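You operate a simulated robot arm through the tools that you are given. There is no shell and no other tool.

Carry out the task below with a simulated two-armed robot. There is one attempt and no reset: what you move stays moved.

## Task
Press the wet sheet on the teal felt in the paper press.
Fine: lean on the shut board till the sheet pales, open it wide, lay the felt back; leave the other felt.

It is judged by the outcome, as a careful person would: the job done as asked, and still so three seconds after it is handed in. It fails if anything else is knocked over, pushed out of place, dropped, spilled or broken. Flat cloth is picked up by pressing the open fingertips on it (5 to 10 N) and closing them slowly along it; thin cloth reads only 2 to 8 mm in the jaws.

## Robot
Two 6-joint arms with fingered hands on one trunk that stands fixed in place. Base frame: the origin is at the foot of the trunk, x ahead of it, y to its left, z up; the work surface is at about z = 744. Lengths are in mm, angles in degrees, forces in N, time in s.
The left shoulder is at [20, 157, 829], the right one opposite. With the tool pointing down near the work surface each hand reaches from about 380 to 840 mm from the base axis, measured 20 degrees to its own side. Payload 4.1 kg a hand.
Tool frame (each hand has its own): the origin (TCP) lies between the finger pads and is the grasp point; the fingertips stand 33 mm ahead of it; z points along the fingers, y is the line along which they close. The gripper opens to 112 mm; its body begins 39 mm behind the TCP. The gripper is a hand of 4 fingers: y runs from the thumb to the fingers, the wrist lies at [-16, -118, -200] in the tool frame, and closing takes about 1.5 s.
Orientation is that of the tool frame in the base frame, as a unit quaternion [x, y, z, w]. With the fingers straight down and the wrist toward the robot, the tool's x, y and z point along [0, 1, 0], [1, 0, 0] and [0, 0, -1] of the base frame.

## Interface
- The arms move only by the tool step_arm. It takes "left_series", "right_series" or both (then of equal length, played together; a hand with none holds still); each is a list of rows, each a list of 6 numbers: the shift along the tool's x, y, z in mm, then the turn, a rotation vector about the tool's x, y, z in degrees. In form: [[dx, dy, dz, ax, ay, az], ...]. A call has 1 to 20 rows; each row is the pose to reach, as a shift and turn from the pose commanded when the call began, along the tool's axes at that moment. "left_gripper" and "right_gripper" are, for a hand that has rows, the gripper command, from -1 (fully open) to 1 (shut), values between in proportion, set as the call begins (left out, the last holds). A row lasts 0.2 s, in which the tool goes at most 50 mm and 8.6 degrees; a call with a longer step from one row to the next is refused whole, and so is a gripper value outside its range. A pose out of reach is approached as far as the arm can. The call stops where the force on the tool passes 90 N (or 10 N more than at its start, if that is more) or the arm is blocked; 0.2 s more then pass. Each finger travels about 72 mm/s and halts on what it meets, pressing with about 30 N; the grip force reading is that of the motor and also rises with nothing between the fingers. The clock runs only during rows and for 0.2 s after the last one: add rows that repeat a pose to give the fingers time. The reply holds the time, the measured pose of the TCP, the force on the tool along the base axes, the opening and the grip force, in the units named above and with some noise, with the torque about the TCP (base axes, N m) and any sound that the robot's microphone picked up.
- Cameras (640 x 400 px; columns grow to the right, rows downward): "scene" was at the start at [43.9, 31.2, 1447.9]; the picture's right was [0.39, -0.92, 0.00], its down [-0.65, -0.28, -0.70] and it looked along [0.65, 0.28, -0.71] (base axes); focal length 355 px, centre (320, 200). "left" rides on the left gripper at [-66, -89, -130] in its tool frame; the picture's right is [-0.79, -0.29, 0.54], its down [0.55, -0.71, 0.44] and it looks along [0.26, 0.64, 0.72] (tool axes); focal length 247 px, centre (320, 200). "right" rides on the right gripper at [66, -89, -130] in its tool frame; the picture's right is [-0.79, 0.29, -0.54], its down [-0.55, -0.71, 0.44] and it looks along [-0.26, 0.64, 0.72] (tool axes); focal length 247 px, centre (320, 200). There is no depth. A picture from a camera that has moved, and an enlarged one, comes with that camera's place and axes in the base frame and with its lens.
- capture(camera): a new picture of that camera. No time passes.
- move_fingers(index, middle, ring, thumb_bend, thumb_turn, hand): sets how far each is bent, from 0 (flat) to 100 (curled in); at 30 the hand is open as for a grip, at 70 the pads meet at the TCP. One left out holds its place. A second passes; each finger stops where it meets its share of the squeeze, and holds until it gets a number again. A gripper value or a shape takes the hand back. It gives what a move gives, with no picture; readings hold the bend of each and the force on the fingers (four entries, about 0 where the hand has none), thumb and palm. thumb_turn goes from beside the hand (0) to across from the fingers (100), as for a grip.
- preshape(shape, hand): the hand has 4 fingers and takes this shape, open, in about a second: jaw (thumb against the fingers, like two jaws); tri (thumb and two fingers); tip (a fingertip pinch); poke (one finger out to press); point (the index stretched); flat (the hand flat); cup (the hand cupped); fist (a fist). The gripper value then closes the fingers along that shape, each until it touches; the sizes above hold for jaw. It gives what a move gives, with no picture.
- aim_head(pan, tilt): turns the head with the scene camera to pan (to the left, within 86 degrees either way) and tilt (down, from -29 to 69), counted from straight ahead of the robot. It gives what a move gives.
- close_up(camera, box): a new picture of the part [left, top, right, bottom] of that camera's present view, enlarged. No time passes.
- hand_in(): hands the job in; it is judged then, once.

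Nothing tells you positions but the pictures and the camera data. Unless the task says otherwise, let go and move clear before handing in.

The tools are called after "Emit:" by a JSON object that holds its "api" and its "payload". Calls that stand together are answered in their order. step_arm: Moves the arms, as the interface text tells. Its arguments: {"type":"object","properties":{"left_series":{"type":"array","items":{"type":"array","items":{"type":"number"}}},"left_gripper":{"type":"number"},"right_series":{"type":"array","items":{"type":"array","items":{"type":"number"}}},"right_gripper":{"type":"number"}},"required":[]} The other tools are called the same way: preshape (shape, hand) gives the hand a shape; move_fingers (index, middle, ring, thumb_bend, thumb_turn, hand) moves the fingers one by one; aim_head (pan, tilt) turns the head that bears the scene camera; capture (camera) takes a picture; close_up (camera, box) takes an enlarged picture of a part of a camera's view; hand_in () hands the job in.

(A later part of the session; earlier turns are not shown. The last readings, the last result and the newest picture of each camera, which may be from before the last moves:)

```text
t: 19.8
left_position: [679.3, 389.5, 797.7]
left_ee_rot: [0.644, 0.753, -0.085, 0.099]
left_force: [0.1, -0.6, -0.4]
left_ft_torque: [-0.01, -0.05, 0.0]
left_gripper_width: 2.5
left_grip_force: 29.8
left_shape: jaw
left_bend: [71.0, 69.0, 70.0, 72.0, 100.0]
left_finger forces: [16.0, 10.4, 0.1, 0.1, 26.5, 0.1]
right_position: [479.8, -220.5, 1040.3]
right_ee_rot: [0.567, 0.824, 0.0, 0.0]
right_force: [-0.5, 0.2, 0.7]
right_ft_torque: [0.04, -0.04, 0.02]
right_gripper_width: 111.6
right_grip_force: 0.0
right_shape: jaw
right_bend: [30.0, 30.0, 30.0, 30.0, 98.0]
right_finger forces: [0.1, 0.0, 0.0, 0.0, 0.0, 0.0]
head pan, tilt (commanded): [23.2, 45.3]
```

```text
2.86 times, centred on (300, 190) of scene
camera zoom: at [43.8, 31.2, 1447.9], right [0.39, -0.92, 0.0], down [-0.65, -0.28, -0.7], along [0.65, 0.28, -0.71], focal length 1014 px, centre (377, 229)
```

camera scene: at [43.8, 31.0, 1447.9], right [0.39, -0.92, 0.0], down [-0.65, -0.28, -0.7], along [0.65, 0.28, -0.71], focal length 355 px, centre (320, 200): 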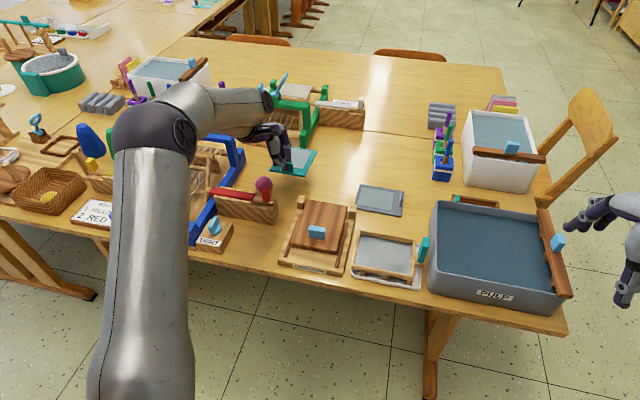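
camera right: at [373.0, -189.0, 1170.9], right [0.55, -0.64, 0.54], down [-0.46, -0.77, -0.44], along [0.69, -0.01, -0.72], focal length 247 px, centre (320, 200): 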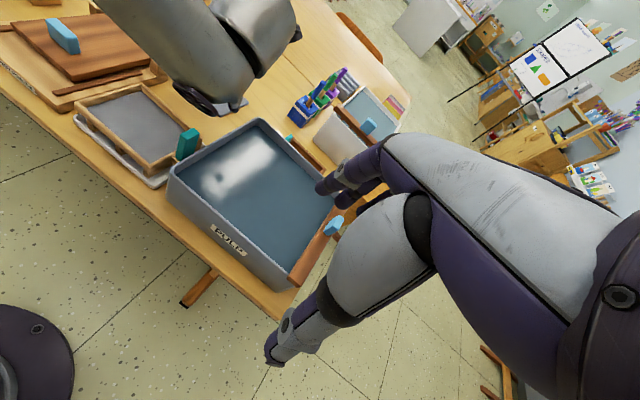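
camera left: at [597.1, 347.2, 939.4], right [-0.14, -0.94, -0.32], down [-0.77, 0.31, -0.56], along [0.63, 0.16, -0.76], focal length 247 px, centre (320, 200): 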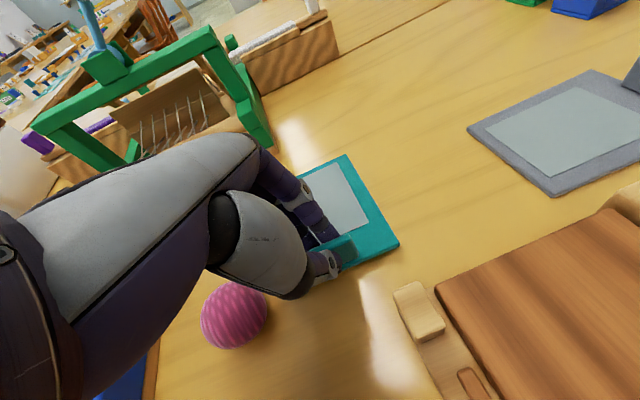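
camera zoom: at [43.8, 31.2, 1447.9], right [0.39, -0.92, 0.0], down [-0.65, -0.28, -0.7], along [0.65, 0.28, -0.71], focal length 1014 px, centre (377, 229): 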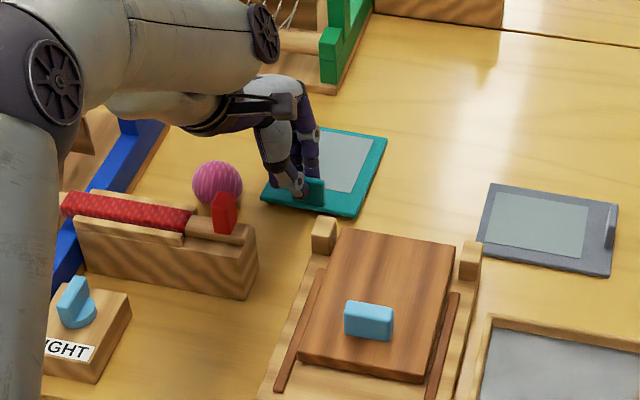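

The felt is just above bare table, clear of the egg and the press. I'll set it down and open the fingers gently.

Emit:
{"api": "step_arm", "payload": {"left_series": [[0.8, 0, 2.9, 0, 0, 0], [1.6, 0, 5.8, 0, 0, 0], [1.6, 0, 5.8, 0, 0, 0]]}}

Emit:
{"api": "step_arm", "payload": {"left_series": [[0, 0, 0, 0, 0, 0], [0, 0, 0, 0, 0, 0], [0, 0, 0, 0, 0, 0], [0, 0, 0, 0, 0, 0], [0, 0, 0, 0, 0, 0]], "left_gripper": 0.2}}

Emit:
{"api": "close_up", "payload": {"camera": "scene", "box": [220, 120, 380, 260]}}

Emit:
{"api": "close_up", "payload": {"camera": "left", "box": [200, 130, 420, 350]}}

```text
t: 20.6
left_position: [679.9, 388.8, 792.9]
left_ee_rot: [0.644, 0.753, -0.085, 0.099]
left_force: [0.0, -0.2, 0.8]
left_ft_torque: [0.03, -0.07, -0.01]
left_gripper_width: 2.6
left_grip_force: 30.5
left_shape: jaw
left_bend: [71.0, 69.0, 70.0, 72.0, 100.0]
left_finger forces: [15.9, 10.7, 0.0, 0.0, 27.0, 0.0]
right_position: [480.0, -219.3, 1040.0]
right_ee_rot: [0.567, 0.824, 0.0, 0.0]
right_force: [-0.5, 0.2, -0.5]
right_ft_torque: [0.02, 0.03, -0.02]
right_gripper_width: 111.6
right_grip_force: 0.0
right_shape: jaw
right_bend: [30.0, 30.0, 30.0, 30.0, 98.0]
right_finger forces: [0.1, 0.0, 0.0, 0.0, 0.1, 0.0]
head pan, tilt (commanded): [23.2, 45.3]
```

```text
t: 21.8
left_position: [680.5, 389.3, 792.6]
left_ee_rot: [0.644, 0.753, -0.085, 0.099]
left_force: [0.6, 0.0, 0.5]
left_ft_torque: [0.03, 0.02, 0.02]
left_gripper_width: 44.4
left_grip_force: 0.0
left_shape: jaw
left_bend: [76.0, 49.0, 46.0, 73.0, 100.0]
left_finger forces: [0.0, 0.1, 0.1, 0.1, 0.1, 0.0]
right_position: [479.1, -218.6, 1040.7]
right_ee_rot: [0.567, 0.824, 0.0, 0.0]
right_force: [-0.6, 0.1, 0.5]
right_ft_torque: [0.02, 0.01, 0.02]
right_gripper_width: 112.0
right_grip_force: 0.0
right_shape: jaw
right_bend: [30.0, 30.0, 30.0, 30.0, 98.0]
right_finger forces: [0.0, 0.1, 0.0, 0.1, 0.0, 0.1]
head pan, tilt (commanded): [23.2, 45.3]
```

```text
2.86 times, centred on (300, 190) of scene
camera zoom: at [43.9, 31.2, 1447.9], right [0.39, -0.92, 0.0], down [-0.65, -0.28, -0.7], along [0.65, 0.28, -0.71], focal length 1014 px, centre (377, 229)
```

zoom: 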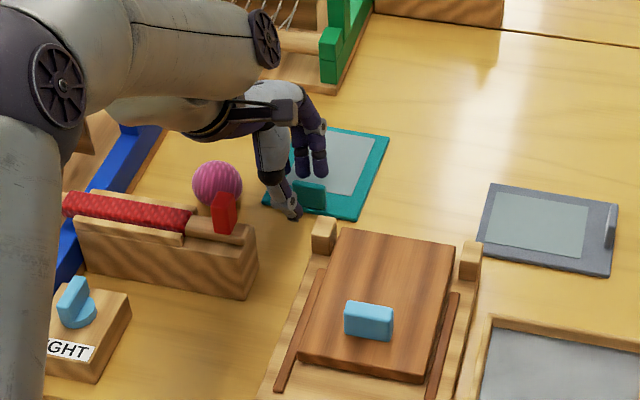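

```text
1.82 times, centred on (310, 240) of left
camera zoom: at [597.0, 346.9, 933.5], right [-0.14, -0.94, -0.32], down [-0.77, 0.31, -0.56], along [0.63, 0.16, -0.76], focal length 449 px, centre (338, 127)
```

zoom: 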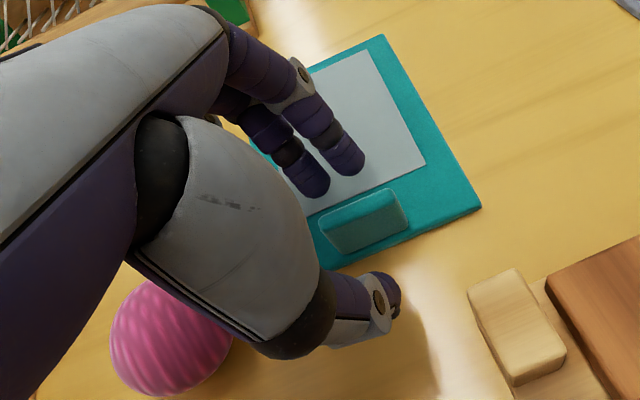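

The felt now rests on the table at the staging spot. Next the left hand rises and goes over the board's blue handle at about (539, 250, top z 808).

Emit:
{"api": "step_arm", "payload": {"left_series": [[-9.1, 0, -33.8, 0, 0, 0], [-18.2, 0, -67.6, 0, 0, 0], [-39.4, -32.2, -65.3, 0, 3, 0], [-60.7, -64.4, -63, 0, 6, 0], [-81.9, -96.6, -60.8, 0, 9, 0], [-103.2, -128.8, -58.5, 0, 12, 0], [-124.4, -161, -56.2, 0, 15, 0], [-124.4, -161, -56.2, 0, 15, 0]], "left_gripper": 0.2}}

Emit:
{"api": "capture", "payload": {"camera": "left"}}

Emit:
{"api": "capture", "payload": {"camera": "scene"}}

```text
t: 23.6
left_position: [536.0, 260.0, 879.3]
left_ee_rot: [0.65, 0.76, 0.0, -0.001]
left_force: [0.1, -0.3, 0.2]
left_ft_torque: [0.0, 0.03, -0.02]
left_gripper_width: 44.8
left_grip_force: 0.2
left_shape: jaw
left_bend: [76.0, 49.0, 46.0, 73.0, 100.0]
left_finger forces: [0.1, 0.1, 0.1, 0.1, 0.1, 0.1]
left hand out of reach, approached as far as the arm can: row 4
right_position: [479.3, -219.8, 1040.1]
right_ee_rot: [0.566, 0.824, 0.0, 0.0]
right_force: [0.3, -1.3, -0.2]
right_ft_torque: [-0.01, -0.03, -0.01]
right_gripper_width: 112.0
right_grip_force: 0.1
right_shape: jaw
right_bend: [30.0, 30.0, 30.0, 30.0, 98.0]
right_finger forces: [0.1, 0.0, 0.1, 0.0, 0.1, 0.0]
head pan, tilt (commanded): [23.2, 45.3]
```

```text
taken
camera left: at [458.9, 181.5, 1007.6], right [-0.16, -0.83, -0.54], down [-0.79, 0.44, -0.44], along [0.6, 0.35, -0.72], focal length 247 px, centre (320, 200)
```

left: 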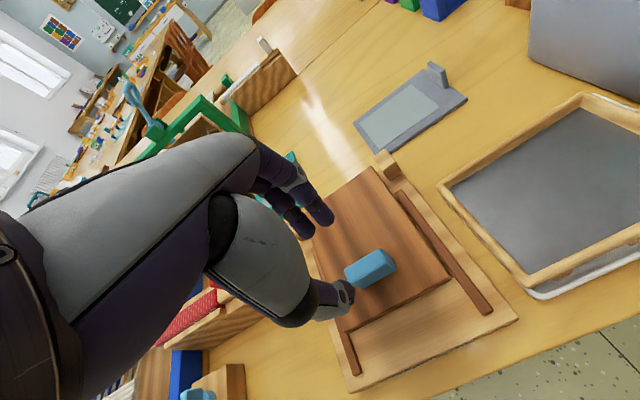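

```text
taken
camera scene: at [43.9, 31.3, 1447.9], right [0.39, -0.92, 0.0], down [-0.65, -0.28, -0.7], along [0.65, 0.28, -0.71], focal length 355 px, centre (320, 200)
```

scene: 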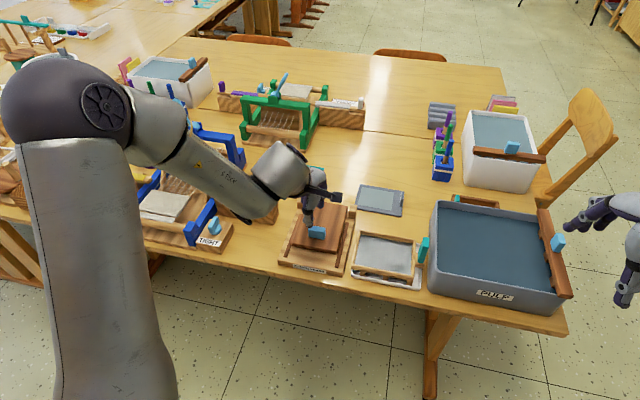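

Emit:
{"api": "close_up", "payload": {"camera": "left", "box": [260, 130, 540, 400]}}

Emit:
{"api": "close_up", "payload": {"camera": "left", "box": [310, 225, 430, 325]}}

```text
1.48 times, centred on (400, 265) of left
camera zoom: at [458.9, 181.5, 1007.6], right [-0.16, -0.83, -0.54], down [-0.79, 0.44, -0.44], along [0.6, 0.35, -0.72], focal length 366 px, centre (202, 104)
```

zoom: 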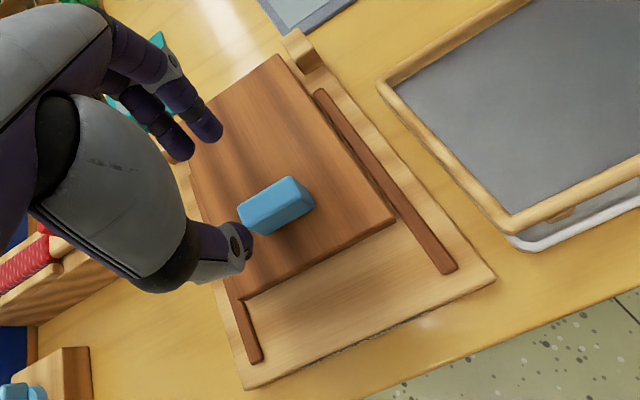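

```text
4.00 times, centred on (370, 275) of left
camera zoom: at [458.9, 181.5, 1007.6], right [-0.16, -0.83, -0.54], down [-0.79, 0.44, -0.44], along [0.6, 0.35, -0.72], focal length 988 px, centre (120, -100)
```

zoom: 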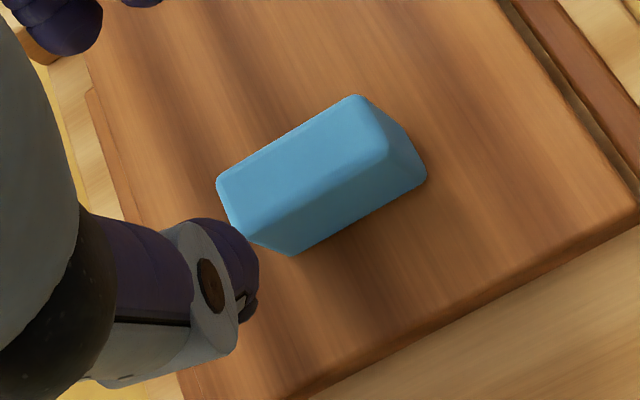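

The handle's top centre is at about (535, 249). I'll lower the left hand over it with the jaws wider, then close.

Emit:
{"api": "step_arm", "payload": {"left_series": [[-2.6, -2.4, 0, 0, 0, 0], [-2.6, -2.4, 20, 0, 0, 0], [-2.6, -2.4, 40, 0, 0, 0], [-2.6, -2.4, 52, 0, 0, 0], [-2.6, -2.4, 60, 0, 0, 0], [-2.6, -2.4, 60, 0, 0, 0]], "left_gripper": -0.07}}

Emit:
{"api": "close_up", "payload": {"camera": "left", "box": [220, 130, 440, 330]}}

Emit:
{"api": "close_up", "payload": {"camera": "scene", "box": [240, 160, 400, 290]}}

```text
t: 25.0
left_position: [535.2, 257.2, 818.4]
left_ee_rot: [0.649, 0.76, 0.0, 0.0]
left_force: [0.5, 0.1, -0.3]
left_ft_torque: [0.01, 0.01, -0.03]
left_gripper_width: 59.6
left_grip_force: 0.1
left_shape: jaw
left_bend: [76.0, 43.0, 40.0, 69.0, 100.0]
left_finger forces: [0.0, 0.0, 0.0, 0.1, 0.0, 0.0]
right_position: [479.7, -219.1, 1040.1]
right_ee_rot: [0.567, 0.824, 0.0, 0.0]
right_force: [-0.2, -0.4, 0.6]
right_ft_torque: [0.02, 0.03, 0.02]
right_gripper_width: 111.9
right_grip_force: 0.1
right_shape: jaw
right_bend: [30.0, 30.0, 30.0, 30.0, 98.0]
right_finger forces: [0.0, 0.0, 0.0, 0.1, 0.0, 0.0]
head pan, tilt (commanded): [23.2, 45.3]
```

```text
2.00 times, centred on (330, 230) of left
camera zoom: at [457.9, 179.0, 947.7], right [-0.16, -0.83, -0.54], down [-0.79, 0.44, -0.44], along [0.6, 0.35, -0.72], focal length 494 px, centre (300, 140)
```

zoom: 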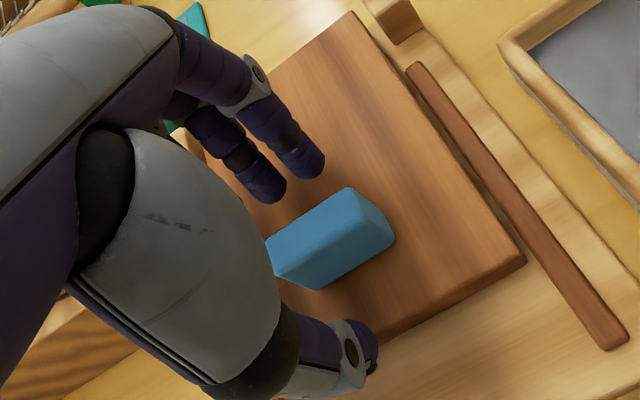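

```text
3.08 times, centred on (320, 225) of scene
camera zoom: at [43.9, 31.2, 1447.9], right [0.39, -0.92, 0.0], down [-0.65, -0.28, -0.7], along [0.65, 0.28, -0.71], focal length 1092 px, centre (320, 123)
```

zoom: 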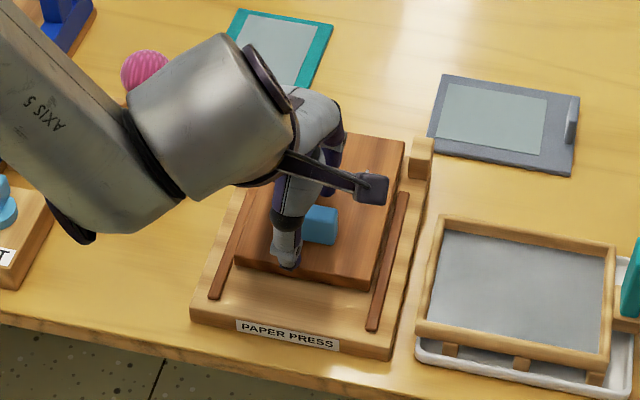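

The handle sits between the fingers and the thumb, so I'll close on it.

Emit:
{"api": "step_arm", "payload": {"left_series": [[0, 0, 0, 0, 0, 0], [0, 0, 0, 0, 0, 0], [0, 0, 0, 0, 0, 0], [0, 0, 0, 0, 0, 0], [0, 0, 0, 0, 0, 0], [0, 0, 0, 0, 0, 0]], "left_gripper": 1.0}}

Emit:
{"api": "close_up", "payload": {"camera": "left", "box": [220, 130, 440, 330]}}

```text
t: 26.4
left_position: [535.4, 257.1, 819.3]
left_ee_rot: [0.65, 0.76, 0.0, 0.0]
left_force: [-4.4, -0.4, 0.5]
left_ft_torque: [-0.01, 0.07, 0.01]
left_gripper_width: 11.2
left_grip_force: 30.1
left_shape: jaw
left_bend: [73.0, 65.0, 70.0, 74.0, 100.0]
left_finger forces: [15.2, 7.9, 0.1, 0.0, 27.2, 0.1]
right_position: [480.1, -219.0, 1041.2]
right_ee_rot: [0.567, 0.824, -0.001, 0.0]
right_force: [-0.1, -0.4, -0.7]
right_ft_torque: [0.02, 0.0, 0.0]
right_gripper_width: 111.9
right_grip_force: 0.1
right_shape: jaw
right_bend: [30.0, 30.0, 30.0, 30.0, 98.0]
right_finger forces: [0.1, 0.0, 0.0, 0.0, 0.0, 0.0]
head pan, tilt (commanded): [23.2, 45.3]
```

```text
2.00 times, centred on (330, 230) of left
camera zoom: at [457.6, 178.8, 947.7], right [-0.16, -0.83, -0.54], down [-0.79, 0.44, -0.44], along [0.6, 0.35, -0.72], focal length 494 px, centre (300, 140)
```

zoom: 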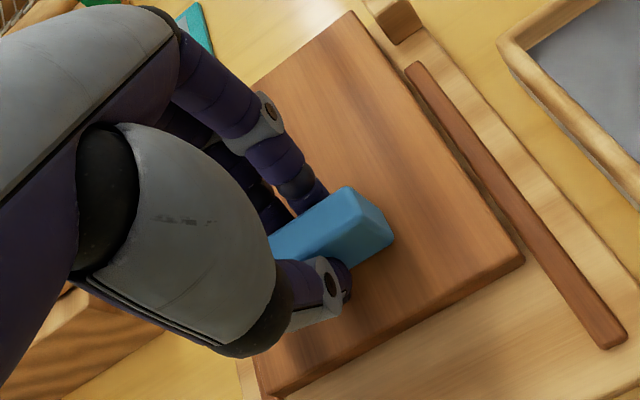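

I have a firm hold of the handle. I'll test-lift the board a few degrees along its hinge arc.

Emit:
{"api": "step_arm", "payload": {"left_series": [[0, 1.6, -3.7, 2, 0, 0], [0, 3.4, -7.4, 4, 0, 0], [0, 5.4, -10.9, 6, 0, 0], [0, 7.6, -14.4, 8, 0, 0], [0, 7.6, -14.4, 8, 0, 0]]}}

Emit:
{"api": "close_up", "payload": {"camera": "scene", "box": [240, 160, 400, 290]}}

```text
t: 27.6
left_position: [542.9, 257.1, 833.3]
left_ee_rot: [0.649, 0.757, -0.053, -0.046]
left_force: [-10.0, -2.2, 2.0]
left_ft_torque: [-0.03, 0.22, 0.02]
left_gripper_width: 11.2
left_grip_force: 30.0
left_shape: jaw
left_bend: [73.0, 66.0, 70.0, 74.0, 100.0]
left_finger forces: [14.3, 7.2, 0.1, 0.0, 32.4, 0.0]
right_position: [479.6, -217.8, 1040.5]
right_ee_rot: [0.566, 0.824, -0.001, 0.0]
right_force: [0.5, -0.3, 0.0]
right_ft_torque: [-0.03, -0.01, 0.0]
right_gripper_width: 111.6
right_grip_force: 0.0
right_shape: jaw
right_bend: [30.0, 30.0, 30.0, 30.0, 98.0]
right_finger forces: [0.0, 0.0, 0.0, 0.0, 0.1, 0.1]
head pan, tilt (commanded): [23.2, 45.3]
```

```text
3.08 times, centred on (320, 225) of scene
camera zoom: at [43.5, 31.1, 1447.9], right [0.39, -0.92, 0.0], down [-0.65, -0.28, -0.7], along [0.65, 0.28, -0.71], focal length 1092 px, centre (320, 123)
```

zoom: 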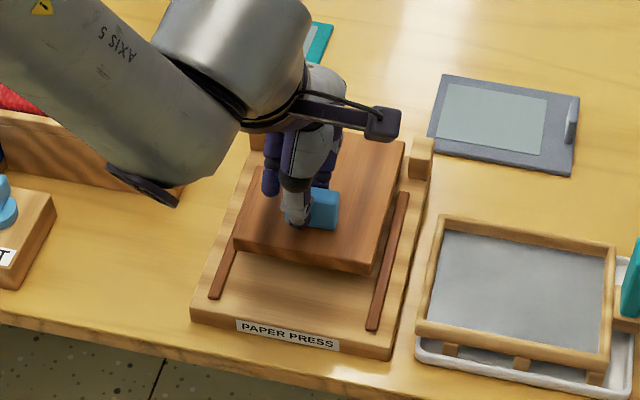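

The board lifts cleanly with the handle. Now I'll bring the right hand, fingers closed, in low from the right to wait in front of the press, ready to take over from underneath.

Emit:
{"api": "step_arm", "payload": {"right_series": [[34, 8.8, 8, -3, 0.6, -2.3], [68, 17.5, 18, -5.9, 1.3, -4.7], [102, 26.3, 30, -8.9, 1.9, -7], [136, 35, 45, -11.8, 2.5, -9.4], [170, 43.8, 62, -14.8, 3.1, -11.7], [204, 52.6, 80, -17.7, 3.8, -14.1], [238, 61.3, 98, -20.7, 4.4, -16.4], [272, 70.1, 116, -23.6, 5, -18.8], [306, 78.8, 134, -26.6, 5.7, -21.1], [340.3, 87.6, 150, -29.5, 6.3, -23.4], [340.3, 87.6, 150, -29.5, 6.3, -23.4]], "right_gripper": 1.0}}

Emit:
{"api": "capture", "payload": {"camera": "scene"}}

Emit:
{"api": "capture", "payload": {"camera": "right"}}

```text
t: 30.0
left_position: [543.5, 259.5, 831.9]
left_ee_rot: [0.649, 0.758, -0.053, -0.045]
left_force: [-5.7, -1.3, 1.4]
left_ft_torque: [-0.02, 0.12, 0.02]
left_gripper_width: 11.2
left_grip_force: 30.1
left_shape: jaw
left_bend: [73.0, 66.0, 70.0, 74.0, 100.0]
left_finger forces: [16.1, 7.8, 0.1, 0.0, 30.2, 0.0]
right_position: [400.1, 192.4, 952.5]
right_ee_rot: [0.41, 0.883, 0.197, 0.112]
right_force: [-0.2, -0.3, -0.8]
right_ft_torque: [0.04, 0.0, -0.02]
right_gripper_width: 0.3
right_grip_force: 30.0
right_shape: jaw
right_bend: [70.0, 70.0, 70.0, 51.0, 100.0]
right_finger forces: [0.1, 0.0, 0.0, 0.0, 0.0, 0.0]
right hand out of reach, approached as far as the arm can: row 3, 4, 5, 6, 7, 8, 9, 10, 11
head pan, tilt (commanded): [23.2, 45.3]
```

```text
taken
camera scene: at [43.7, 31.2, 1447.9], right [0.39, -0.92, 0.0], down [-0.65, -0.28, -0.7], along [0.65, 0.28, -0.71], focal length 355 px, centre (320, 200)
```

scene: 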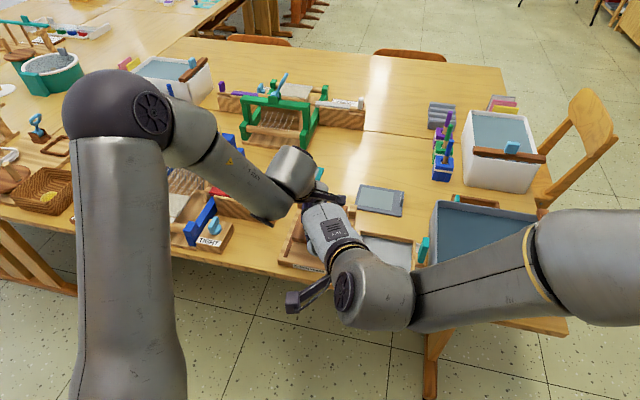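

```text
taken
camera right: at [251.2, 159.2, 1027.7], right [0.51, -0.58, 0.64], down [0.03, -0.73, -0.68], along [0.86, 0.36, -0.36], focal length 247 px, centre (320, 200)
```

right: 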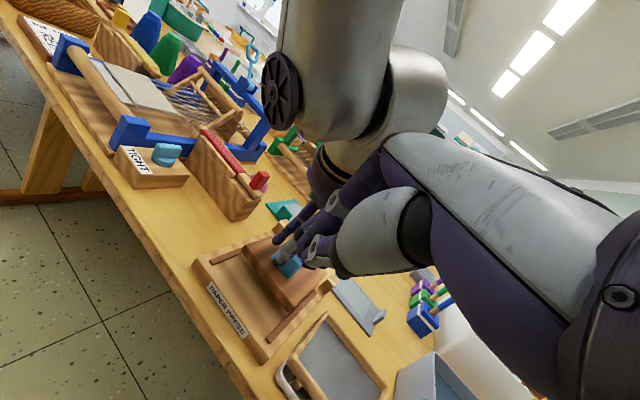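

The right arm can't fold in that close with its fingers tilted forward. I'll stand the right hand upright and move it to a roomier spot at the right front of the press.

Emit:
{"api": "step_arm", "payload": {"right_series": [[-20, -10, 10, 6.5, 0, 0], [-40, -12, 22, 13, 0, 0], [-55, -13, 38, 19.5, 0, 0], [-62.3, -13.5, 53.8, 26, 0, 0], [-62.3, -13.5, 53.8, 26, 0, 0]]}}

Emit:
{"api": "capture", "payload": {"camera": "scene"}}

Emit:
{"api": "capture", "payload": {"camera": "right"}}

```text
t: 31.2
left_position: [544.2, 259.2, 832.6]
left_ee_rot: [0.647, 0.759, -0.052, -0.044]
left_force: [-0.4, 16.0, 12.9]
left_ft_torque: [-4.61, 1.89, -0.96]
left_gripper_width: 10.9
left_grip_force: 29.7
left_shape: jaw
left_bend: [73.0, 66.0, 70.0, 74.0, 100.0]
left_finger forces: [14.9, 7.3, 0.0, 0.0, 31.6, 0.0]
right_position: [448.6, 149.0, 898.2]
right_ee_rot: [0.426, 0.905, -0.009, 0.016]
right_force: [-7.2, -24.4, -10.4]
right_ft_torque: [1.67, -0.27, -0.57]
right_gripper_width: 0.0
right_grip_force: 29.7
right_shape: jaw
right_bend: [70.0, 70.0, 70.0, 51.0, 100.0]
right_finger forces: [0.1, 0.0, 0.0, 0.0, 0.0, 0.0]
head pan, tilt (commanded): [23.2, 45.3]
```

```text
taken
camera scene: at [43.6, 30.9, 1447.9], right [0.39, -0.92, 0.0], down [-0.65, -0.28, -0.7], along [0.65, 0.28, -0.71], focal length 355 px, centre (320, 200)
```

scene: 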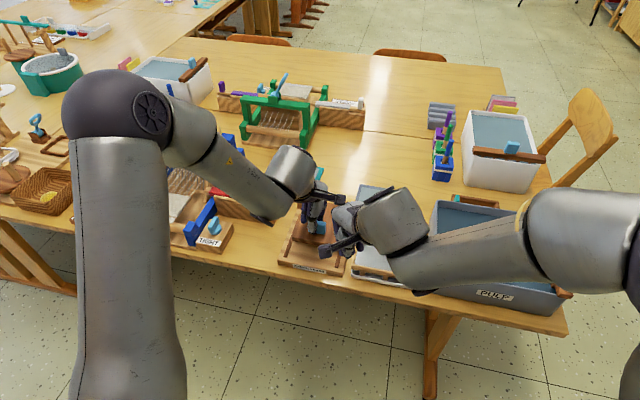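

```text
taken
camera right: at [335.7, 148.1, 1026.7], right [0.71, -0.41, 0.57], down [-0.19, -0.89, -0.41], along [0.67, 0.19, -0.71], focal length 247 px, centre (320, 200)
```

right: 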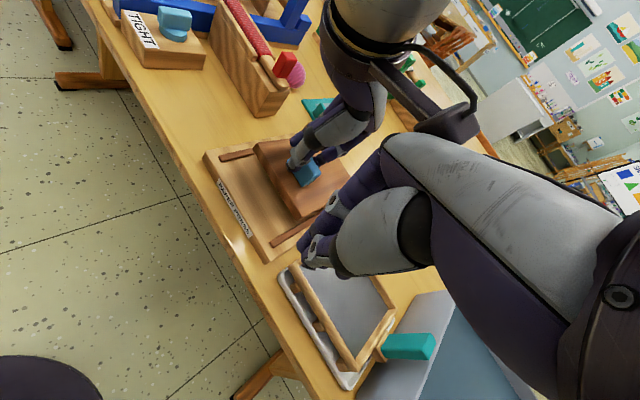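

The back of the right hand is touching the left hand's camera bracket. I'll back the right hand straight off to the right.

Emit:
{"api": "step_arm", "payload": {"right_series": [[-14, -18, 0, 0, 0, 0], [-28, -36, 0, 0, 0, 0], [-28, -36, 0, 0, 0, 0]]}}

Emit:
{"api": "capture", "payload": {"camera": "right"}}

Emit:
{"api": "close_up", "payload": {"camera": "scene", "box": [240, 130, 440, 290]}}

```text
t: 32.0
left_position: [541.9, 258.4, 831.9]
left_ee_rot: [0.65, 0.757, -0.053, -0.046]
left_force: [-3.9, 1.8, 0.6]
left_ft_torque: [0.02, 0.05, 0.0]
left_gripper_width: 11.1
left_grip_force: 30.0
left_shape: jaw
left_bend: [73.0, 66.0, 70.0, 74.0, 100.0]
left_finger forces: [16.4, 8.3, 0.0, 0.0, 28.2, 0.0]
right_position: [438.8, 105.9, 901.3]
right_ee_rot: [0.424, 0.905, -0.008, 0.017]
right_force: [-0.9, -0.4, 0.2]
right_ft_torque: [0.01, 0.0, 0.0]
right_gripper_width: 0.0
right_grip_force: 29.6
right_shape: jaw
right_bend: [70.0, 70.0, 70.0, 51.0, 100.0]
right_finger forces: [0.0, 0.0, 0.0, 0.1, 0.0, 0.0]
head pan, tilt (commanded): [23.2, 45.3]
```

```text
taken
camera right: at [325.3, 104.1, 1028.6], right [0.71, -0.41, 0.57], down [-0.18, -0.89, -0.42], along [0.68, 0.19, -0.71], focal length 247 px, centre (320, 200)
```

right: 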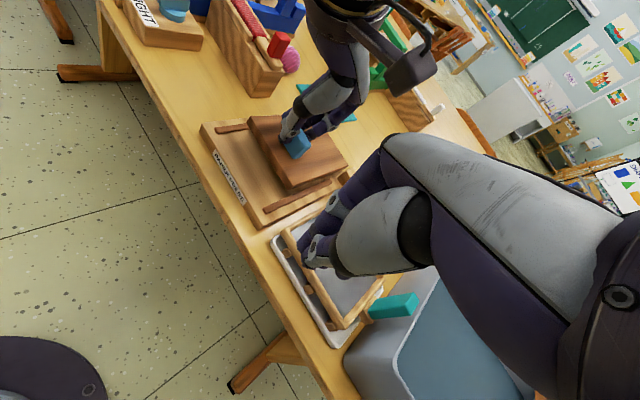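

```text
2.50 times, centred on (340, 210) of scene
camera zoom: at [43.7, 31.2, 1447.9], right [0.39, -0.92, 0.0], down [-0.65, -0.28, -0.7], along [0.65, 0.28, -0.71], focal length 888 px, centre (270, 175)
```

zoom: 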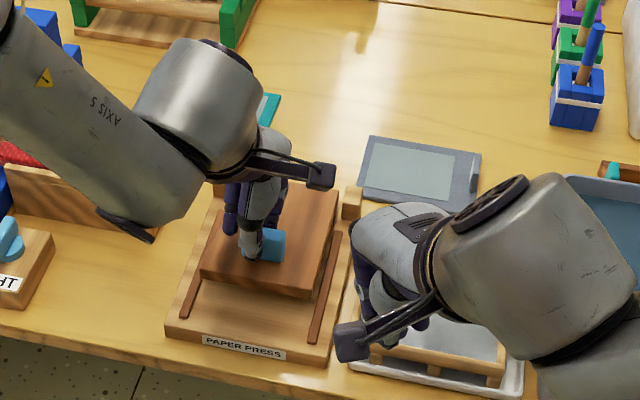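

Both hands are free again. The cameras stick out on brackets, so I'll keep the hands well apart. Now the left hand lifts the board along its arc to about 36°.

Emit:
{"api": "step_arm", "payload": {"left_series": [[0, 2.8, -6.5, 3.5, 0, 0], [0, 6.1, -12.7, 7, 0, 0], [0, 9.7, -18.7, 10.5, 0, 0], [0, 13.6, -24.5, 14, 0, 0], [0, 17.9, -30.1, 17.5, 0, 0], [0, 22.5, -35.4, 21, 0, 0], [0, 27.5, -40.3, 24.5, 0, 0], [0, 32.7, -45, 28, 0, 0], [0, 32.7, -45, 28, 0, 0]]}}

Emit:
{"api": "capture", "payload": {"camera": "right"}}

Emit:
{"api": "close_up", "payload": {"camera": "scene", "box": [240, 130, 440, 290]}}

```text
t: 34.0
left_position: [581.3, 265.1, 873.3]
left_ee_rot: [0.618, 0.723, -0.235, -0.201]
left_force: [-0.5, 0.2, -0.2]
left_ft_torque: [0.07, -0.08, 0.01]
left_gripper_width: 11.4
left_grip_force: 30.2
left_shape: jaw
left_bend: [73.0, 65.0, 70.0, 74.0, 100.0]
left_finger forces: [17.7, 9.2, 0.0, 0.0, 26.5, 0.0]
right_position: [438.2, 104.8, 900.9]
right_ee_rot: [0.425, 0.905, -0.007, 0.017]
right_force: [-0.1, -0.3, -0.1]
right_ft_torque: [-0.04, 0.01, 0.01]
right_gripper_width: 0.0
right_grip_force: 29.9
right_shape: jaw
right_bend: [70.0, 70.0, 70.0, 51.0, 100.0]
right_finger forces: [0.1, 0.1, 0.2, 0.0, 0.0, 0.1]
head pan, tilt (commanded): [23.2, 45.3]
```

```text
taken
camera right: at [325.5, 104.1, 1028.3], right [0.71, -0.41, 0.57], down [-0.18, -0.89, -0.42], along [0.68, 0.19, -0.71], focal length 247 px, centre (320, 200)
```

right: 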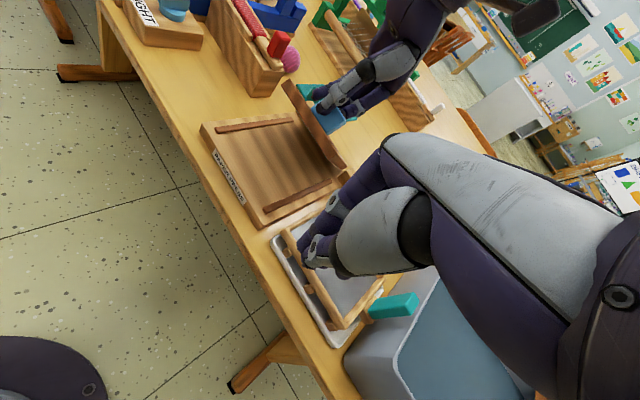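

```text
2.50 times, centred on (340, 210) of scene
camera zoom: at [43.9, 31.2, 1447.9], right [0.39, -0.92, 0.0], down [-0.65, -0.28, -0.7], along [0.65, 0.28, -0.71], focal length 888 px, centre (270, 175)
```

zoom: 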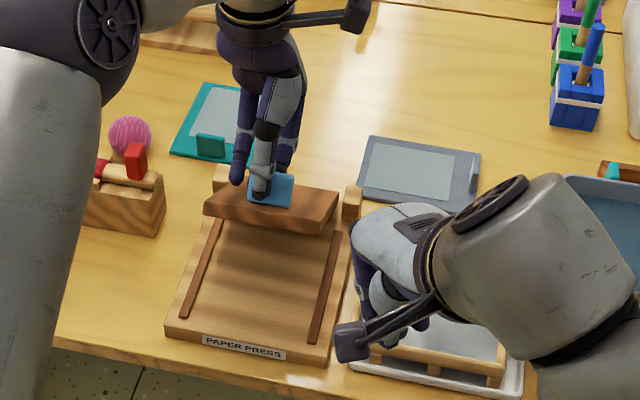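

The board is up at about 36° with almost no strain. Now the right hand's closed fingers move in under the front edge, on the right side of the board.

Emit:
{"api": "step_arm", "payload": {"right_series": [[9, 26, 9, 0, 0, 0], [19, 52, 18, 0, 0, 0], [29, 78, 27, 0, 0, 0], [38, 104, 35, 0, 0, 0], [38, 104, 35, 0, 0, 0]]}}

Emit:
{"api": "close_up", "payload": {"camera": "right", "box": [180, 60, 480, 300]}}

Emit:
{"api": "close_up", "payload": {"camera": "scene", "box": [240, 130, 440, 290]}}

Emit:
{"api": "capture", "payload": {"camera": "left"}}

```text
t: 35.2
left_position: [581.0, 264.7, 873.6]
left_ee_rot: [0.619, 0.722, -0.235, -0.201]
left_force: [-1.0, 1.5, 0.2]
left_ft_torque: [0.04, -0.02, 0.02]
left_gripper_width: 11.1
left_grip_force: 29.6
left_shape: jaw
left_bend: [73.0, 65.0, 70.0, 74.0, 100.0]
left_finger forces: [17.4, 9.0, 0.0, 0.0, 27.0, 0.0]
right_position: [494.3, 200.6, 865.9]
right_ee_rot: [0.425, 0.905, -0.008, 0.016]
right_force: [-0.3, 0.4, -0.1]
right_ft_torque: [0.02, -0.02, 0.03]
right_gripper_width: 0.0
right_grip_force: 30.1
right_shape: jaw
right_bend: [70.0, 70.0, 70.0, 51.0, 100.0]
right_finger forces: [0.0, 0.1, 0.1, 0.1, 0.1, 0.0]
head pan, tilt (commanded): [23.2, 45.3]
```

```text
1.67 times, centred on (330, 180) of right
camera zoom: at [381.6, 199.2, 992.9], right [0.71, -0.41, 0.57], down [-0.18, -0.89, -0.42], along [0.68, 0.19, -0.71], focal length 412 px, centre (303, 233)
```

zoom: 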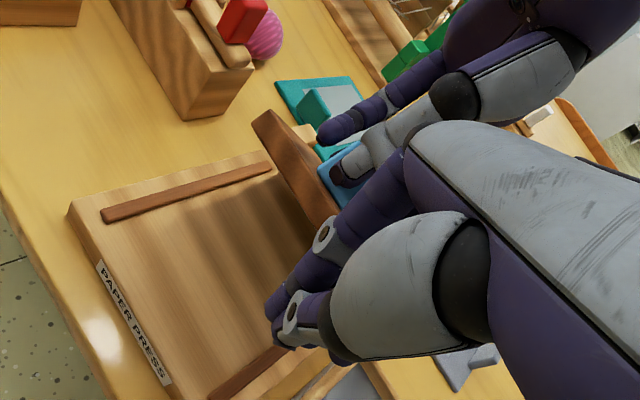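

```text
2.50 times, centred on (340, 210) of scene
camera zoom: at [43.9, 31.2, 1447.9], right [0.39, -0.92, 0.0], down [-0.65, -0.28, -0.7], along [0.65, 0.28, -0.71], focal length 888 px, centre (270, 175)
```

zoom: 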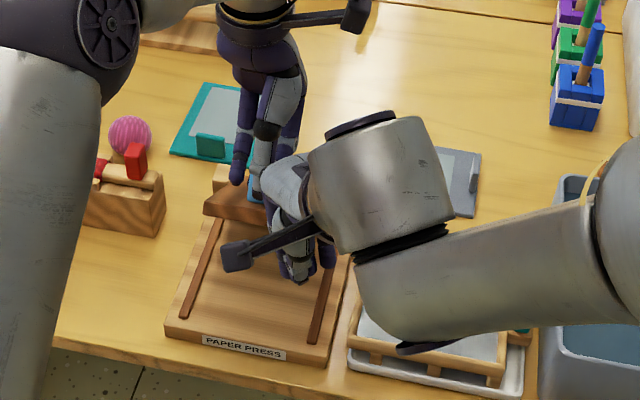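

```text
taken
camera left: at [596.0, 200.8, 1029.6], right [-0.42, -0.87, -0.27], down [-0.91, 0.42, 0.07], along [0.06, 0.27, -0.96], focal length 247 px, centre (320, 200)
```

left: 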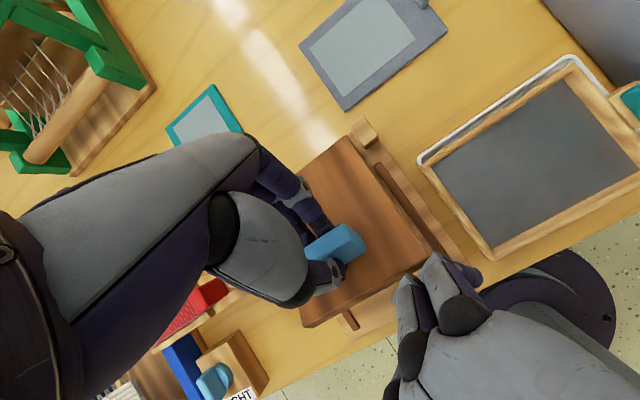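

The right fingers stand just in front of the raised edge. I'll ease them forward until they touch the board.

Emit:
{"api": "step_arm", "payload": {"right_series": [[-2.5, 4.3, 0, 0, 0, 0], [-5, 8.6, 0, 0, 0, 0], [-7.6, 12.9, 0, 0, 0, 0], [-10.2, 17.2, 0, 0, 0, 0]]}}

Emit:
{"api": "close_up", "payload": {"camera": "left", "box": [280, 120, 540, 340]}}

Emit:
{"api": "close_up", "payload": {"camera": "right", "box": [180, 60, 480, 300]}}

```text
t: 36.2
left_position: [581.8, 264.9, 874.5]
left_ee_rot: [0.619, 0.723, -0.233, -0.2]
left_force: [6.5, 1.7, 3.8]
left_ft_torque: [0.0, -0.1, 0.0]
left_gripper_width: 11.5
left_grip_force: 29.6
left_shape: jaw
left_bend: [73.0, 65.0, 70.0, 74.0, 100.0]
left_finger forces: [19.3, 10.7, 0.0, 0.1, 26.3, 0.0]
right_position: [512.5, 205.1, 866.6]
right_ee_rot: [0.422, 0.907, -0.007, 0.016]
right_force: [-25.6, 0.7, 13.5]
right_ft_torque: [-0.02, -0.28, 0.1]
right_gripper_width: 0.0
right_grip_force: 29.8
right_shape: jaw
right_bend: [70.0, 70.0, 70.0, 51.0, 100.0]
right_finger forces: [0.1, 26.5, 0.8, 0.0, 0.0, 0.0]
head pan, tilt (commanded): [23.2, 45.3]
```

```text
1.82 times, centred on (410, 230) of left
camera zoom: at [595.5, 201.0, 1030.8], right [-0.42, -0.87, -0.27], down [-0.91, 0.42, 0.06], along [0.06, 0.27, -0.96], focal length 449 px, centre (156, 146)
```

zoom: 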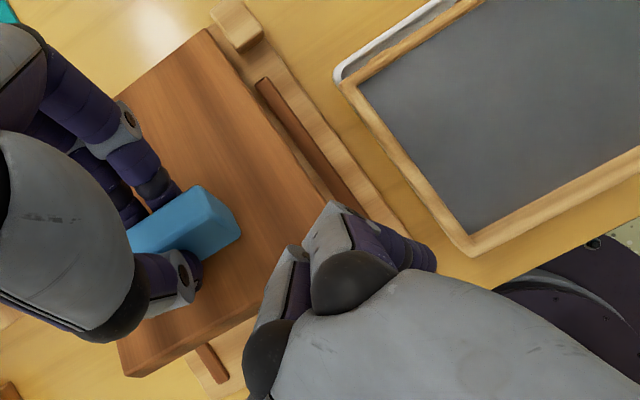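

```text
1.67 times, centred on (330, 180) of right
camera zoom: at [398.9, 203.3, 994.2], right [0.72, -0.41, 0.57], down [-0.18, -0.89, -0.42], along [0.67, 0.2, -0.71], focal length 412 px, centre (303, 233)
```

zoom: 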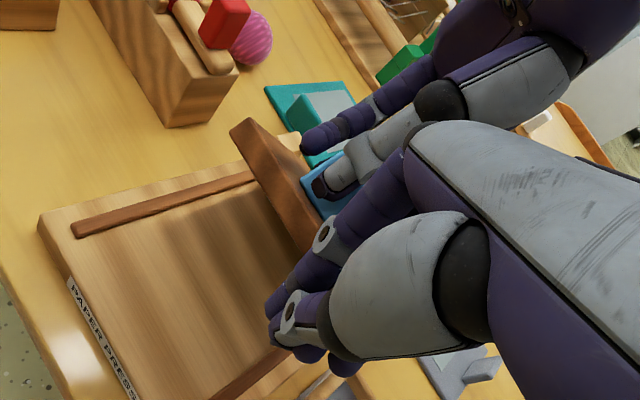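

The fingers touch, but they slope over the edge and partly press it down. I'll back off, tilt the right fingers forward, and come in again from underneath.

Emit:
{"api": "step_arm", "payload": {"right_series": [[6.4, -10.8, 0, 0, 0, 0], [12.8, -21.5, 0, -7, 0, 0], [12.8, -21.5, 0, -14, 0, 0], [12.8, -21.5, 0, -21, 0, 0], [12.8, -21.5, 0, -28, 0, 0], [12.8, -21.5, 0, -35, 0, 0], [12.8, -21.5, 0, -35, 0, 0]]}}

Emit:
{"api": "close_up", "payload": {"camera": "left", "box": [280, 120, 540, 340]}}

Emit:
{"api": "close_up", "payload": {"camera": "right", "box": [180, 60, 480, 300]}}

```text
t: 37.8
left_position: [580.3, 264.4, 873.9]
left_ee_rot: [0.618, 0.722, -0.235, -0.201]
left_force: [-4.2, 1.3, 4.4]
left_ft_torque: [0.06, 0.06, -0.01]
left_gripper_width: 11.5
left_grip_force: 29.9
left_shape: jaw
left_bend: [73.0, 65.0, 70.0, 74.0, 100.0]
left_finger forces: [16.0, 8.4, 0.1, 0.0, 29.4, 0.0]
right_position: [459.6, 258.8, 897.1]
right_ee_rot: [0.427, 0.857, 0.243, 0.156]
right_force: [-0.4, 0.2, 0.2]
right_ft_torque: [0.01, 0.0, 0.02]
right_gripper_width: 0.1
right_grip_force: 29.9
right_shape: jaw
right_bend: [70.0, 70.0, 70.0, 52.0, 100.0]
right_finger forces: [0.1, 0.1, 0.0, 0.1, 0.0, 0.0]
right hand out of reach, approached as far as the arm can: row 2, 4, 5, 6, 7
head pan, tilt (commanded): [23.2, 45.3]
```

```text
1.82 times, centred on (410, 230) of left
camera zoom: at [595.8, 200.7, 1029.8], right [-0.42, -0.87, -0.27], down [-0.91, 0.42, 0.07], along [0.06, 0.27, -0.96], focal length 449 px, centre (156, 146)
```

zoom: 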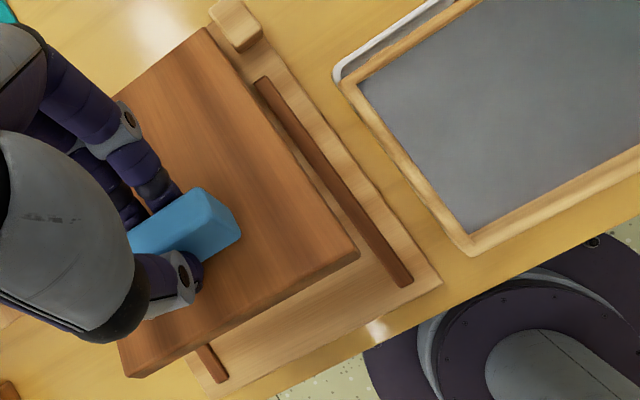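

```text
1.67 times, centred on (330, 180) of right
camera zoom: at [300.9, 230.2, 952.5], right [0.4, -0.64, 0.65], down [0.07, -0.69, -0.72], along [0.92, 0.33, -0.23], focal length 412 px, centre (303, 233)
```

zoom: 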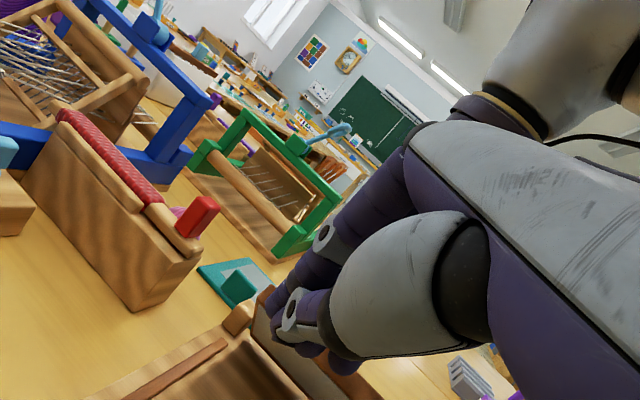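

With that tilt the right hand settles in front of the middle of the board instead, and that will do. I'll lower it so the fingertips are below the raised edge.

Emit:
{"api": "step_arm", "payload": {"right_series": [[-7, -4, 12, 0, 0, 0], [-14, -8, 24, 0, 0, 0], [-20.5, -11, 36, 0, 0, 0], [-20.5, -11, 36, 0, 0, 0]]}}

Emit:
{"api": "capture", "payload": {"camera": "right"}}

Emit:
{"api": "close_up", "payload": {"camera": "left", "box": [200, 120, 500, 400]}}

Emit:
{"api": "close_up", "payload": {"camera": "scene", "box": [240, 130, 440, 290]}}

```text
t: 38.8
left_position: [580.9, 264.3, 873.8]
left_ee_rot: [0.618, 0.723, -0.236, -0.2]
left_force: [-4.8, 1.0, 4.0]
left_ft_torque: [-0.01, 0.06, -0.01]
left_gripper_width: 11.4
left_grip_force: 29.9
left_shape: jaw
left_bend: [73.0, 65.0, 70.0, 74.0, 100.0]
left_finger forces: [15.9, 8.5, 0.0, 0.0, 29.7, 0.1]
right_position: [472.2, 262.7, 868.8]
right_ee_rot: [0.433, 0.855, 0.236, 0.16]
right_force: [-0.3, -1.0, 0.7]
right_ft_torque: [0.0, -0.04, -0.02]
right_gripper_width: 0.0
right_grip_force: 29.7
right_shape: jaw
right_bend: [70.0, 70.0, 70.0, 52.0, 100.0]
right_finger forces: [0.0, 0.0, 0.1, 0.1, 0.1, 0.0]
right hand out of reach, approached as far as the arm can: row 1, 2, 3, 4
head pan, tilt (commanded): [23.2, 45.3]
```

```text
taken
camera right: at [313.9, 237.2, 925.7], right [0.39, -0.64, 0.66], down [0.05, -0.7, -0.71], along [0.92, 0.31, -0.24], focal length 247 px, centre (320, 200)
```

right: 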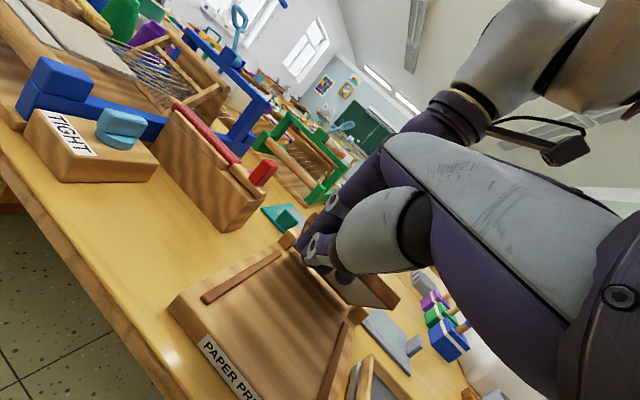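

```text
1.43 times, centred on (350, 260) of left
camera zoom: at [595.9, 200.7, 1029.7], right [-0.42, -0.87, -0.27], down [-0.91, 0.42, 0.07], along [0.06, 0.27, -0.96], focal length 353 px, centre (277, 114)
```

zoom: 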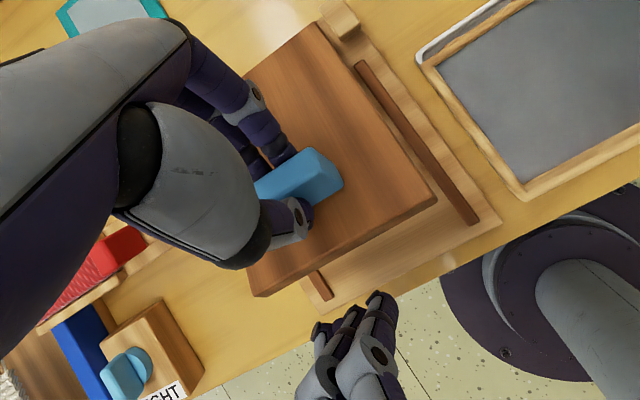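

```text
2.50 times, centred on (340, 210) of scene
camera zoom: at [43.7, 31.2, 1447.9], right [0.39, -0.92, 0.0], down [-0.65, -0.28, -0.7], along [0.65, 0.28, -0.71], focal length 888 px, centre (270, 175)
```

zoom: 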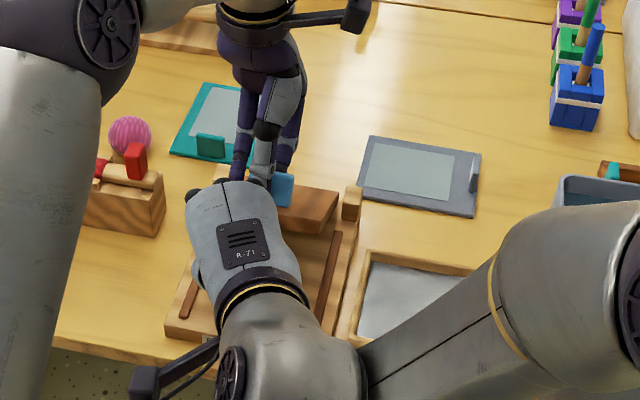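

Emit:
{"api": "step_arm", "payload": {"right_series": [[-5, -1.4, 8.5, 0, 0, 0], [-10, -2.7, 17, 0, 0, 0], [-13.5, 3.2, 21, 0, 0, 0], [-17, 9.1, 25, 0, 0, 0], [-17, 9.1, 25, 0, 0, 0]]}}

Emit:
{"api": "close_up", "payload": {"camera": "right", "box": [220, 180, 460, 350]}}

Emit:
{"api": "close_up", "payload": {"camera": "left", "box": [200, 120, 500, 400]}}

```text
t: 40.0
left_position: [580.2, 264.3, 872.1]
left_ee_rot: [0.618, 0.723, -0.236, -0.201]
left_force: [-3.7, 1.2, 3.9]
left_ft_torque: [0.03, 0.06, -0.01]
left_gripper_width: 11.4
left_grip_force: 30.6
left_shape: jaw
left_bend: [73.0, 65.0, 70.0, 74.0, 100.0]
left_finger forces: [16.1, 8.5, 0.1, 0.0, 29.8, 0.0]
right_position: [493.5, 276.5, 862.4]
right_ee_rot: [0.433, 0.855, 0.236, 0.158]
right_force: [0.1, 0.2, 0.3]
right_ft_torque: [-0.01, -0.02, 0.04]
right_gripper_width: 0.0
right_grip_force: 29.6
right_shape: jaw
right_bend: [70.0, 70.0, 70.0, 52.0, 100.0]
right_finger forces: [0.0, 0.1, 0.4, 0.0, 0.1, 0.0]
right hand out of reach, approached as far as the arm can: row 1, 2, 3, 4, 5
head pan, tilt (commanded): [23.2, 45.3]
```

```text
2.35 times, centred on (340, 265) of right
camera zoom: at [334.5, 250.8, 919.1], right [0.39, -0.64, 0.66], down [0.05, -0.7, -0.71], along [0.92, 0.31, -0.24], focal length 581 px, centre (273, 47)
```

zoom: 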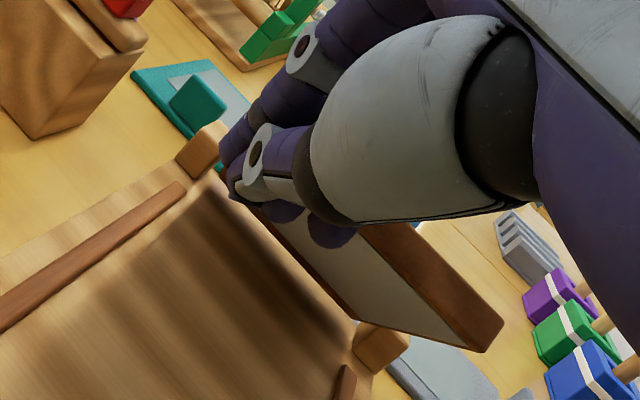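

```text
1.43 times, centred on (350, 260) of left
camera zoom: at [595.9, 200.7, 1029.7], right [-0.42, -0.87, -0.27], down [-0.91, 0.42, 0.07], along [0.06, 0.27, -0.96], focal length 353 px, centre (277, 114)
```

zoom: 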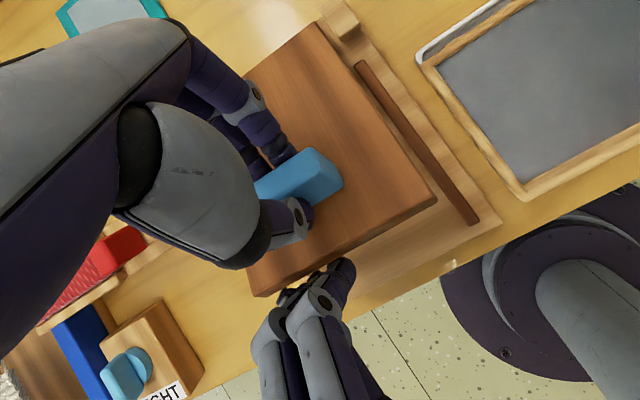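

The fingers bulge at the knuckles, so a flat hand will slide under better. I'll back the right hand away upright and flatten it.

Emit:
{"api": "step_arm", "payload": {"right_series": [[4, -11, -10, 0, 0, 0], [9, -22, -21, 4, 0, 0], [-3, -32, -32, 12, 0, 0], [-14, -41, -43, 20, 0, 0], [-24, -50, -54, 28, 0, 0], [-24, -50, -54, 34, 0, 0], [-24, -50, -54, 34, 0, 0]]}}

Emit:
{"api": "capture", "payload": {"camera": "scene"}}

Emit:
{"api": "capture", "payload": {"camera": "right"}}

```text
t: 41.6
left_position: [580.8, 264.7, 873.4]
left_ee_rot: [0.618, 0.722, -0.235, -0.201]
left_force: [-3.6, 0.8, 3.4]
left_ft_torque: [0.03, 0.05, -0.01]
left_gripper_width: 11.2
left_grip_force: 30.0
left_shape: jaw
left_bend: [73.0, 65.0, 70.0, 74.0, 100.0]
left_finger forces: [16.1, 8.8, 0.0, 0.0, 29.7, 0.0]
right_position: [448.3, 215.0, 881.7]
right_ee_rot: [0.453, 0.891, -0.02, 0.025]
right_force: [-0.6, -0.3, -0.3]
right_ft_torque: [0.03, 0.0, -0.02]
right_gripper_width: 0.0
right_grip_force: 29.7
right_shape: jaw
right_bend: [70.0, 70.0, 70.0, 52.0, 100.0]
right_finger forces: [0.0, 0.0, 0.1, 0.0, 0.0, 0.0]
right hand out of reach, approached as far as the arm can: row 1
head pan, tilt (commanded): [23.2, 45.3]
```

```text
taken
camera scene: at [43.7, 31.2, 1447.9], right [0.39, -0.92, 0.0], down [-0.65, -0.28, -0.7], along [0.65, 0.28, -0.71], focal length 355 px, centre (320, 200)
```

scene: 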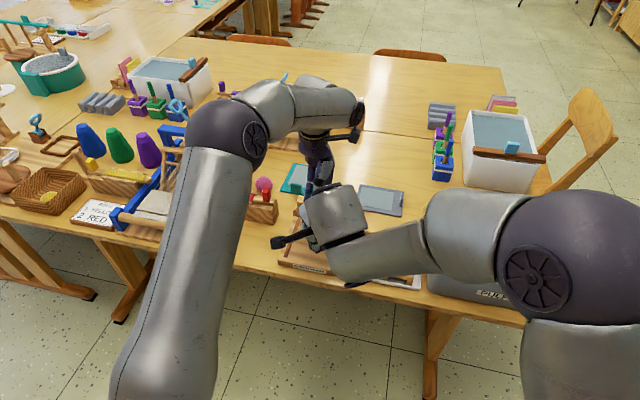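

```text
taken
camera right: at [334.9, 224.2, 1008.3], right [0.68, -0.44, 0.58], down [-0.24, -0.89, -0.39], along [0.69, 0.13, -0.71], focal length 247 px, centre (320, 200)
```

right: 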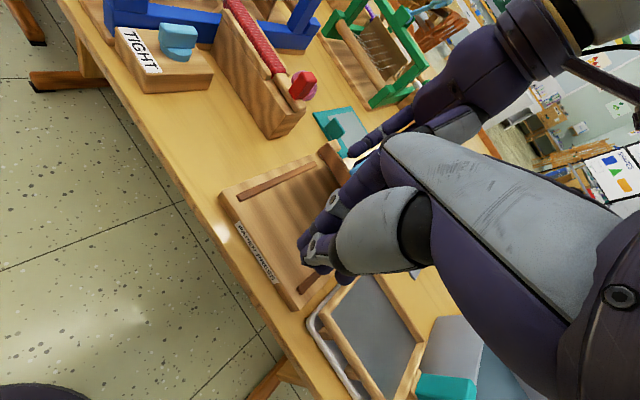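

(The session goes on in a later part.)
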